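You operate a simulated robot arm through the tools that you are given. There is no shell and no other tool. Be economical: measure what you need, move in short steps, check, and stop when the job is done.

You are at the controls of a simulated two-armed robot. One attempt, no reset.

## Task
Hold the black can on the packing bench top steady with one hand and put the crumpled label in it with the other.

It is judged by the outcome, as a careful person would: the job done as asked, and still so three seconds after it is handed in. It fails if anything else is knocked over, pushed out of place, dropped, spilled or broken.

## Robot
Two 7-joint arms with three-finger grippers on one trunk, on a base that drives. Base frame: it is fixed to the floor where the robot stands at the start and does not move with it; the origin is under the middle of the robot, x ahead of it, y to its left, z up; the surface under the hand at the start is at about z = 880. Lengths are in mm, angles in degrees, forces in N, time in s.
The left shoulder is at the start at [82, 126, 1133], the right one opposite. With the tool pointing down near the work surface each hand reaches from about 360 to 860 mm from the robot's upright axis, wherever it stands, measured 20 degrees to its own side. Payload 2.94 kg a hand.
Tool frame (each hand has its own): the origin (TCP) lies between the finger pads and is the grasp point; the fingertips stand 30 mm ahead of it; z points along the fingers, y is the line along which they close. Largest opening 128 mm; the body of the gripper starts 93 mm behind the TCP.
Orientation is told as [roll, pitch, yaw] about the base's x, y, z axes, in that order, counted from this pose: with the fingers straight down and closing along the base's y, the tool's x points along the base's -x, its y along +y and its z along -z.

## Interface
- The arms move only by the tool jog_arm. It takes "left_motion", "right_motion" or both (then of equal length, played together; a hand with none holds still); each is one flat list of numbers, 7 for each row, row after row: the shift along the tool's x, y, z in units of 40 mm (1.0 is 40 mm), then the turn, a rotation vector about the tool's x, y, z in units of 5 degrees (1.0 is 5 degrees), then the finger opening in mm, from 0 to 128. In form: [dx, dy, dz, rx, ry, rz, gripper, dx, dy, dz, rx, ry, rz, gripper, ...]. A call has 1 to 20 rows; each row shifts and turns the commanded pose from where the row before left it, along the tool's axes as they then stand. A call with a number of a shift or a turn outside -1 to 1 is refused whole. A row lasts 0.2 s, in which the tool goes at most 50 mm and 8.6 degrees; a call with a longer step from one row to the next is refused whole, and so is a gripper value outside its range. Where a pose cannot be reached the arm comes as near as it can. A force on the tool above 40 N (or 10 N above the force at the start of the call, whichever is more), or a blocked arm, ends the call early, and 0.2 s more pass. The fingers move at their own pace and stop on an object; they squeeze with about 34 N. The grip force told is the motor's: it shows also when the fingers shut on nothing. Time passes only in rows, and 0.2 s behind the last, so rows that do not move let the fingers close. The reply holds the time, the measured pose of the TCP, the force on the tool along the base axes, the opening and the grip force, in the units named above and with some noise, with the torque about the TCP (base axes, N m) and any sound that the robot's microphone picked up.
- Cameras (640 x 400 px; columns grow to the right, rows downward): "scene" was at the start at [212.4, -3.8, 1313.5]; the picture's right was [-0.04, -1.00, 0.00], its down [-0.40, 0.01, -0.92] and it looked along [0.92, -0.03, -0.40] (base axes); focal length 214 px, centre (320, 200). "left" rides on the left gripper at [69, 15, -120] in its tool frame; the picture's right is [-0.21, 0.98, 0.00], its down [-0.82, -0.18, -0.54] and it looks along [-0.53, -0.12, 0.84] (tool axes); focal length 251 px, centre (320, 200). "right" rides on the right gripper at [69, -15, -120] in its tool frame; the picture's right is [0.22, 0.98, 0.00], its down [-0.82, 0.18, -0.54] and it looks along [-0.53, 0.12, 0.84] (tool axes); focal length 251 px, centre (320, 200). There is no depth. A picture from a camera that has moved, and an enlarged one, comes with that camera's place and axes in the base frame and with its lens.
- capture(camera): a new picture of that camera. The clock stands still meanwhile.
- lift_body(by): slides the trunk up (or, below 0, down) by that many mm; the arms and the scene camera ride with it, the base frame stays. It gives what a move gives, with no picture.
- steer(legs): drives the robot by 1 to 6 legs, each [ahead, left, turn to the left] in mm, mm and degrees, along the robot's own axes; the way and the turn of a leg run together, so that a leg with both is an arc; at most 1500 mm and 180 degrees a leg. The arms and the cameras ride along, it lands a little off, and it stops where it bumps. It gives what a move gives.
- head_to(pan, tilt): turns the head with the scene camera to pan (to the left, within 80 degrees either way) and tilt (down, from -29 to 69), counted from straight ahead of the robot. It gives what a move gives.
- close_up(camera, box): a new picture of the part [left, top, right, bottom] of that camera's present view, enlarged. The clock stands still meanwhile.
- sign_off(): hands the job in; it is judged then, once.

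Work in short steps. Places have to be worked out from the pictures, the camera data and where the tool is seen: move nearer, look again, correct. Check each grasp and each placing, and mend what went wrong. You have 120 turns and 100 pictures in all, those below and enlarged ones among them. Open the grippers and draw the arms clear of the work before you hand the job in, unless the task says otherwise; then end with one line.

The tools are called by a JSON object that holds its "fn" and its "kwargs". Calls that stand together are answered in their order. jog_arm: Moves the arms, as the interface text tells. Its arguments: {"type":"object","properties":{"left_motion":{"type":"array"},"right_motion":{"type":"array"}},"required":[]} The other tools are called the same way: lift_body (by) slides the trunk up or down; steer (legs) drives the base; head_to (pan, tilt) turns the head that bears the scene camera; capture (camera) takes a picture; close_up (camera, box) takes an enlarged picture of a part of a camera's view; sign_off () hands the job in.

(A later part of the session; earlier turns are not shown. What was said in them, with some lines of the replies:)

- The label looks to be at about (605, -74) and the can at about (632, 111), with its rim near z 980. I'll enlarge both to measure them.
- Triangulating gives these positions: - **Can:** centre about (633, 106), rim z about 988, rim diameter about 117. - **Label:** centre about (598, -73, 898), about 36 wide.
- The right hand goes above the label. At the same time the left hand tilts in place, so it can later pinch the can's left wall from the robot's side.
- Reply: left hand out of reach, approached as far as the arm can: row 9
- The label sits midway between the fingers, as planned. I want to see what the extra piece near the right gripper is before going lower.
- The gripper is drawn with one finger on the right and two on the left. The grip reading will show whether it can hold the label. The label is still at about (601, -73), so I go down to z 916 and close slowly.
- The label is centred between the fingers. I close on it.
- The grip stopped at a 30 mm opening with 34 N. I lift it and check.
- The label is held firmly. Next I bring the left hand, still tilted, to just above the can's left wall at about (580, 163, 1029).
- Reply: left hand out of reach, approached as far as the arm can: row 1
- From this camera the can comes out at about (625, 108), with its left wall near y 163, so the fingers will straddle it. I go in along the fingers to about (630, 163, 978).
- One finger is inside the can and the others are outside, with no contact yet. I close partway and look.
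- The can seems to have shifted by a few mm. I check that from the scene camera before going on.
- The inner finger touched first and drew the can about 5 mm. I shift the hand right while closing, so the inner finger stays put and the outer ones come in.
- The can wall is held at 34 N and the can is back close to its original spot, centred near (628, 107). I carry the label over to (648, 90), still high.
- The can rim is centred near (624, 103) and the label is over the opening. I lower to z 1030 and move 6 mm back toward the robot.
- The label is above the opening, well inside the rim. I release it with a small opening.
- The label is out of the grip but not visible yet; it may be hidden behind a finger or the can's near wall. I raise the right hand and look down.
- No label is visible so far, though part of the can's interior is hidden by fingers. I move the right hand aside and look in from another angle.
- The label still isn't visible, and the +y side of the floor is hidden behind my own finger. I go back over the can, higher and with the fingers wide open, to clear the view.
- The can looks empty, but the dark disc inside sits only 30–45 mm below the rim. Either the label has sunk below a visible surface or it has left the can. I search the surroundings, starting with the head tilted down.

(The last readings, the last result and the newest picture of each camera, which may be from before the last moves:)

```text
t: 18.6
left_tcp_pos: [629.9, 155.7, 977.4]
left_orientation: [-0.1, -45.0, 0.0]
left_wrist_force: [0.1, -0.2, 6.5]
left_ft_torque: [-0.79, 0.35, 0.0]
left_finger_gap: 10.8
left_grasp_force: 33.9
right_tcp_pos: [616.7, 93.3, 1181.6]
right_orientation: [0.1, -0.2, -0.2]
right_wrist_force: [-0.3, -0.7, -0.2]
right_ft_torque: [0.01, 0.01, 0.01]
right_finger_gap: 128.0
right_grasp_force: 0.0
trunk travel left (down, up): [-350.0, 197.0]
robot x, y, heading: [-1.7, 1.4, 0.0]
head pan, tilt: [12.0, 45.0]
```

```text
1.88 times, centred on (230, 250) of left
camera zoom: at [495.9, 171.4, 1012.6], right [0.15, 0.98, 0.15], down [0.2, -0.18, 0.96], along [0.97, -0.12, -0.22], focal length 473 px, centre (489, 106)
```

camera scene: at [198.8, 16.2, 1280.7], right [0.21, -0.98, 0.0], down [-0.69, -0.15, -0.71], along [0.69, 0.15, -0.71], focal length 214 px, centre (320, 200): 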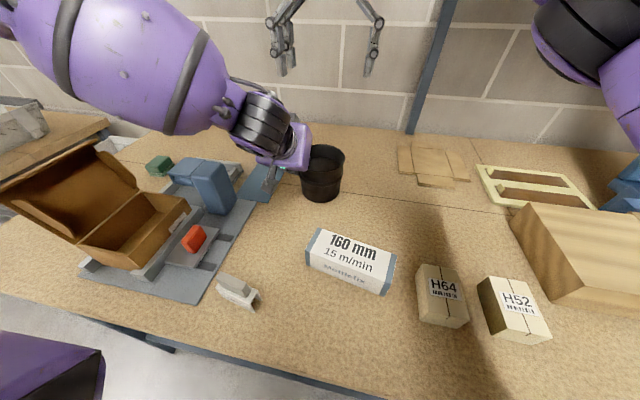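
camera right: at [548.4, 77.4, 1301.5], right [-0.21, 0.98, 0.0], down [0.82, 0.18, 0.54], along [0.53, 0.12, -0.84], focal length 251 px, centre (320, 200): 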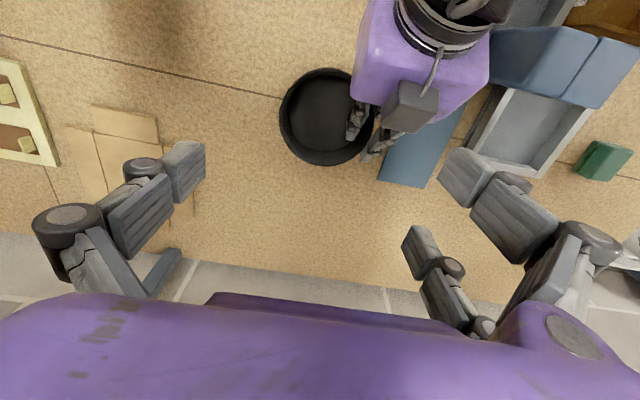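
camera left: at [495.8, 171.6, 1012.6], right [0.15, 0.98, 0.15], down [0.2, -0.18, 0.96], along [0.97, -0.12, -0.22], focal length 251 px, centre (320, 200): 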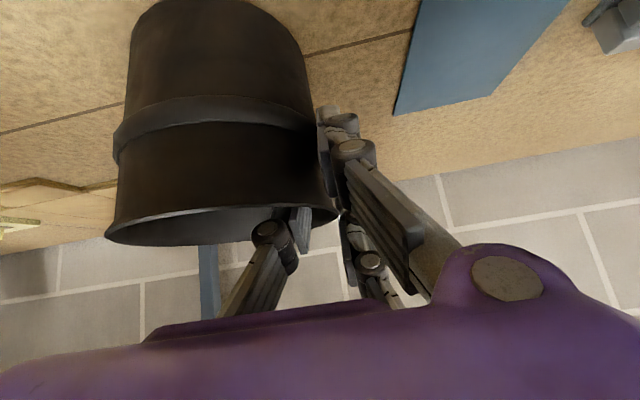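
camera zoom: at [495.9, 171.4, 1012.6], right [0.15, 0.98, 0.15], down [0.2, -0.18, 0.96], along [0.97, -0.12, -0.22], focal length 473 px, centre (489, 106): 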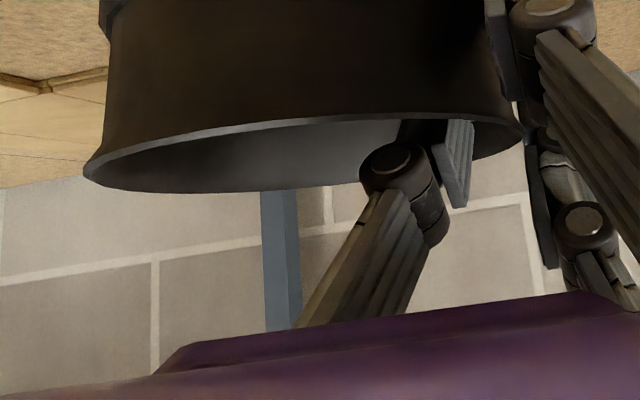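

The table around the can is clear. I look harder inside the can.

{"fn": "close_up", "kwargs": {"camera": "right", "box": [275, 60, 385, 170]}}

{"fn": "close_up", "kwargs": {"camera": "scene", "box": [280, 130, 370, 210]}}

```text
3.64 times, centred on (330, 115) of right
camera zoom: at [548.4, 77.5, 1301.5], right [-0.21, 0.98, 0.0], down [0.82, 0.18, 0.54], along [0.53, 0.12, -0.84], focal length 914 px, centre (284, 509)
```

zoom: 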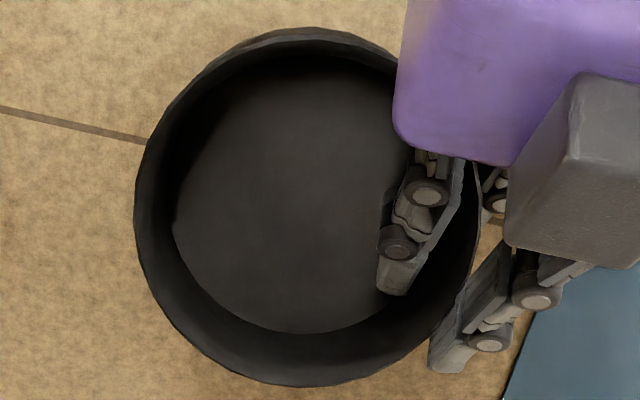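

```text
5.00 times, centred on (325, 170) of scene
camera zoom: at [198.8, 16.2, 1280.7], right [0.21, -0.98, 0.0], down [-0.69, -0.15, -0.71], along [0.69, 0.15, -0.71], focal length 1072 px, centre (295, 350)
```

zoom: 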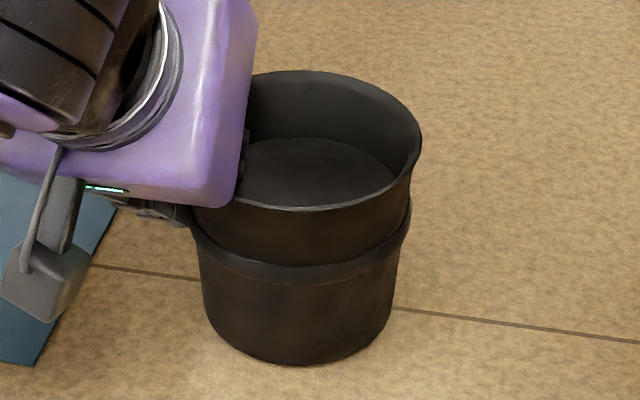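

The table is clear on every side, including under and behind the left hand. The opaque disc sits above the can's base, so the label must be in the can below that visible surface. I move the right hand away, then ease the left fingers open slowly so the can settles.

{"fn": "jog_arm", "kwargs": {"right_motion": [0, -0.9, 0, 0, 0, 0, 128, 0, -0.9, 0, 0, 0, 0, 128, 0, -0.9, 0, 0, 0, 0, 128, 0, -0.9, 0, 0, 0, 0, 128, 0, -0.9, 0, 0, 0, 0, 128, 0, 0, 0, 0, 0, 0, 128]}}

{"fn": "jog_arm", "kwargs": {"left_motion": [0, 0, 0, 0, 0, 0, 12, 0, 0, 0, 0, 0, 0, 14, 0, 0, 0, 0, 0, 0, 18, 0, 0, 0, 0, 0, 0, 24, 0, 0, 0, 0, 0, 0, 34, 0, 0, 0, 0, 0, 0, 46, 0, 0, 0, 0, 0, 0, 60, 0, 0, 0, 0, 0, 0, 60]}}

{"fn": "capture", "kwargs": {"camera": "left"}}

{"fn": "close_up", "kwargs": {"camera": "scene", "box": [280, 130, 370, 210]}}

```text
t: 20.1
left_tcp_pos: [629.8, 155.1, 976.9]
left_orientation: [-0.1, -45.1, 0.0]
left_wrist_force: [-0.7, 0.3, 8.9]
left_ft_torque: [-0.85, 0.33, -0.05]
left_finger_gap: 10.7
left_grasp_force: 33.7
right_tcp_pos: [616.3, -86.5, 1180.4]
right_orientation: [0.1, 0.0, 0.0]
right_wrist_force: [0.1, 0.2, -0.1]
right_ft_torque: [-0.02, 0.01, -0.02]
right_finger_gap: 128.1
right_grasp_force: 0.0
trunk travel left (down, up): [-350.0, 197.0]
robot x, y, heading: [2.3, -3.0, 0.4]
head pan, tilt: [12.0, 45.0]
```

```text
t: 21.9
left_tcp_pos: [631.0, 156.8, 976.0]
left_orientation: [0.1, -45.1, 0.0]
left_wrist_force: [0.6, -0.1, 0.2]
left_ft_torque: [-0.01, -0.02, 0.0]
left_finger_gap: 60.3
left_grasp_force: 0.0
right_tcp_pos: [617.8, -87.2, 1182.5]
right_orientation: [0.1, 0.0, 0.0]
right_wrist_force: [0.4, -0.4, 0.8]
right_ft_torque: [0.01, -0.01, 0.02]
right_finger_gap: 128.2
right_grasp_force: 0.0
trunk travel left (down, up): [-350.0, 197.0]
robot x, y, heading: [1.2, 1.9, -0.1]
head pan, tilt: [12.0, 45.0]
```

```text
55 pictures are left
camera left: at [496.5, 171.6, 1012.3], right [0.15, 0.98, 0.15], down [0.2, -0.18, 0.96], along [0.97, -0.12, -0.22], focal length 251 px, centre (320, 200)
```

left: 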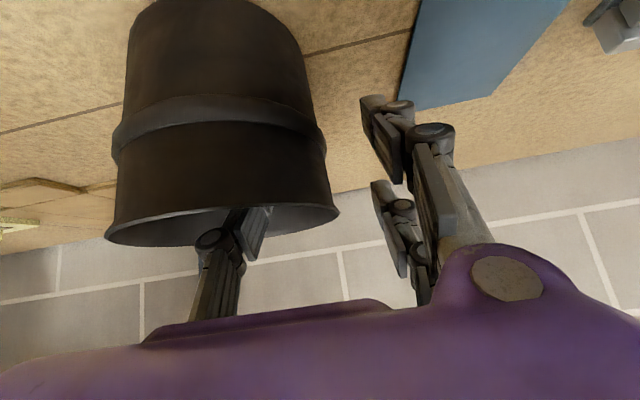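

```text
5.00 times, centred on (325, 170) of scene
camera zoom: at [199.5, 16.4, 1280.5], right [0.21, -0.98, 0.0], down [-0.69, -0.15, -0.71], along [0.69, 0.15, -0.71], focal length 1072 px, centre (295, 350)
```

zoom: 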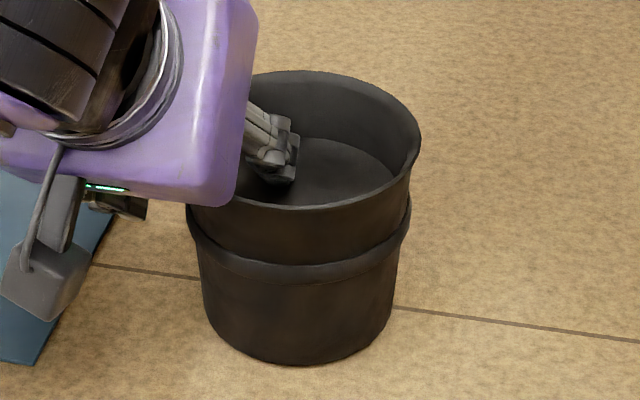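

The can stayed put when released. I withdraw the left hand straight back along its fingers and look.

{"fn": "jog_arm", "kwargs": {"left_motion": [0, 0, -0.4, 0, 0, 0, 60, 0, 0, -0.5, 0, 0, 0, 60, 0, 0, -0.6, 0, 0, 0, 60, 0, 0, -0.8, 0, 0, 0, 60, 0, 0.4, -0.8, 0, 0, 0, 60, 0, 0.4, -0.8, 0, 0, 0, 60, 0, 0.4, -0.8, 0, 0, 0, 60, 0, 0, 0, 0, 0, 0, 60]}}

{"fn": "capture", "kwargs": {"camera": "scene"}}

{"fn": "close_up", "kwargs": {"camera": "scene", "box": [280, 130, 370, 210]}}

{"fn": "capture", "kwargs": {"camera": "left"}}

{"fn": "capture", "kwargs": {"camera": "right"}}

```text
t: 23.6
left_tcp_pos: [497.3, 204.5, 1108.8]
left_orientation: [0.1, -44.9, 0.0]
left_wrist_force: [-0.9, -0.3, -1.0]
left_ft_torque: [0.01, 0.03, 0.01]
left_finger_gap: 60.0
left_grasp_force: 0.0
right_tcp_pos: [619.6, -86.0, 1182.0]
right_orientation: [0.1, 0.0, -0.1]
right_wrist_force: [0.2, 0.2, -0.1]
right_ft_torque: [0.02, 0.01, 0.0]
right_finger_gap: 127.9
right_grasp_force: 0.0
trunk travel left (down, up): [-350.0, 197.0]
robot x, y, heading: [2.6, 0.5, -0.2]
head pan, tilt: [12.0, 45.0]
```

```text
53 pictures are left
camera scene: at [200.0, 15.6, 1280.4], right [0.21, -0.98, 0.0], down [-0.69, -0.15, -0.71], along [0.69, 0.15, -0.71], focal length 214 px, centre (320, 200)
```

scene: 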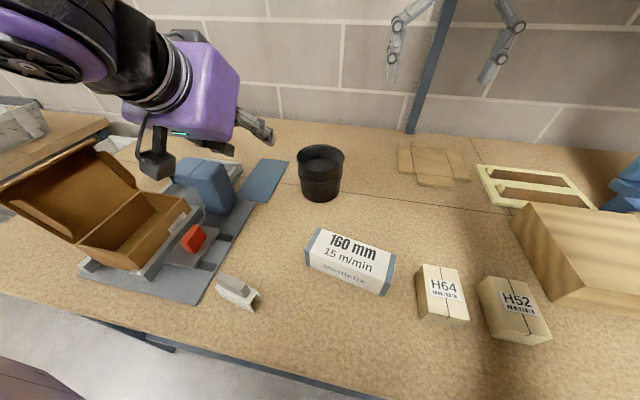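

```text
5.00 times, centred on (325, 170) of scene
camera zoom: at [200.0, 15.6, 1280.4], right [0.21, -0.98, 0.0], down [-0.69, -0.15, -0.71], along [0.69, 0.15, -0.71], focal length 1072 px, centre (295, 350)
```

zoom: 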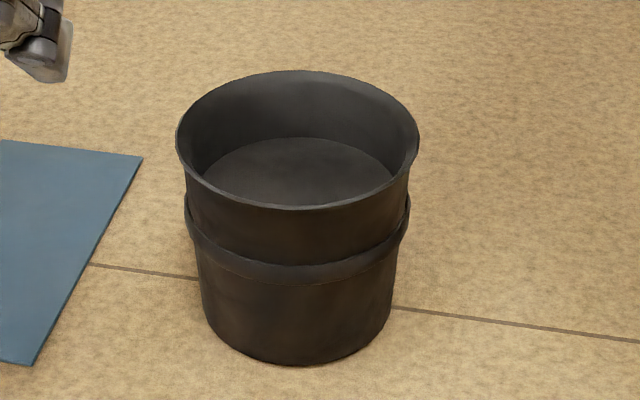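

```text
51 pictures are left
camera left: at [363.3, 220.1, 1145.5], right [0.15, 0.98, 0.15], down [0.2, -0.18, 0.96], along [0.97, -0.12, -0.22], focal length 251 px, centre (320, 200)
```

left: 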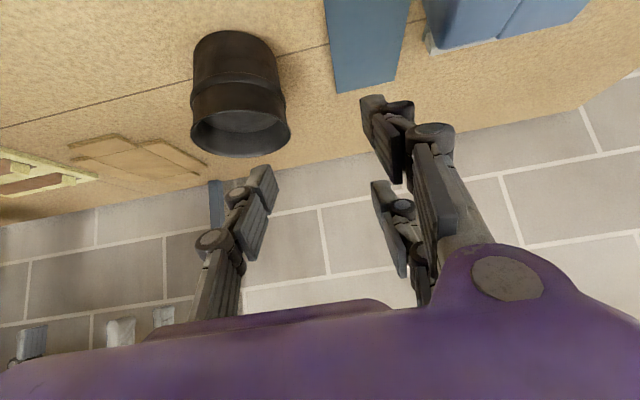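

```text
50 pictures are left
camera right: at [550.3, -102.9, 1300.7], right [-0.21, 0.98, 0.0], down [0.82, 0.18, 0.54], along [0.53, 0.12, -0.84], focal length 251 px, centre (320, 200)
```

right: 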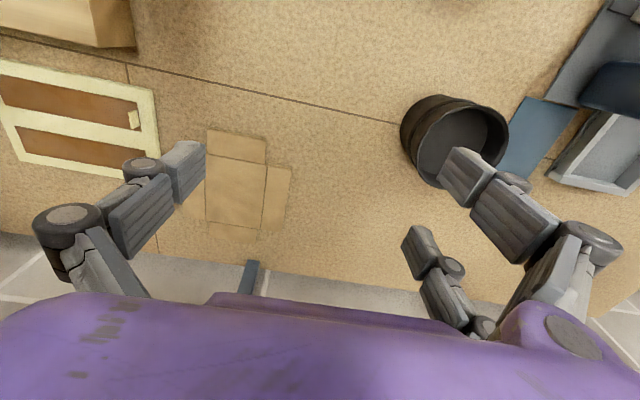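

The can stands upright in its place, both hands are open and clear, and nothing else has moved. The label isn't lying anywhere on the bench, so I hand the job in.

{"fn": "sign_off", "kwargs": {}}

```text
The job is handed in.
```

I held the can steady with the left hand and dropped the crumpled label into it with the right. I never saw the label inside: an opaque dark surface near the top of the can hides whatever is below it, and I'm inferring it's there because it is nowhere on the visible bench top.
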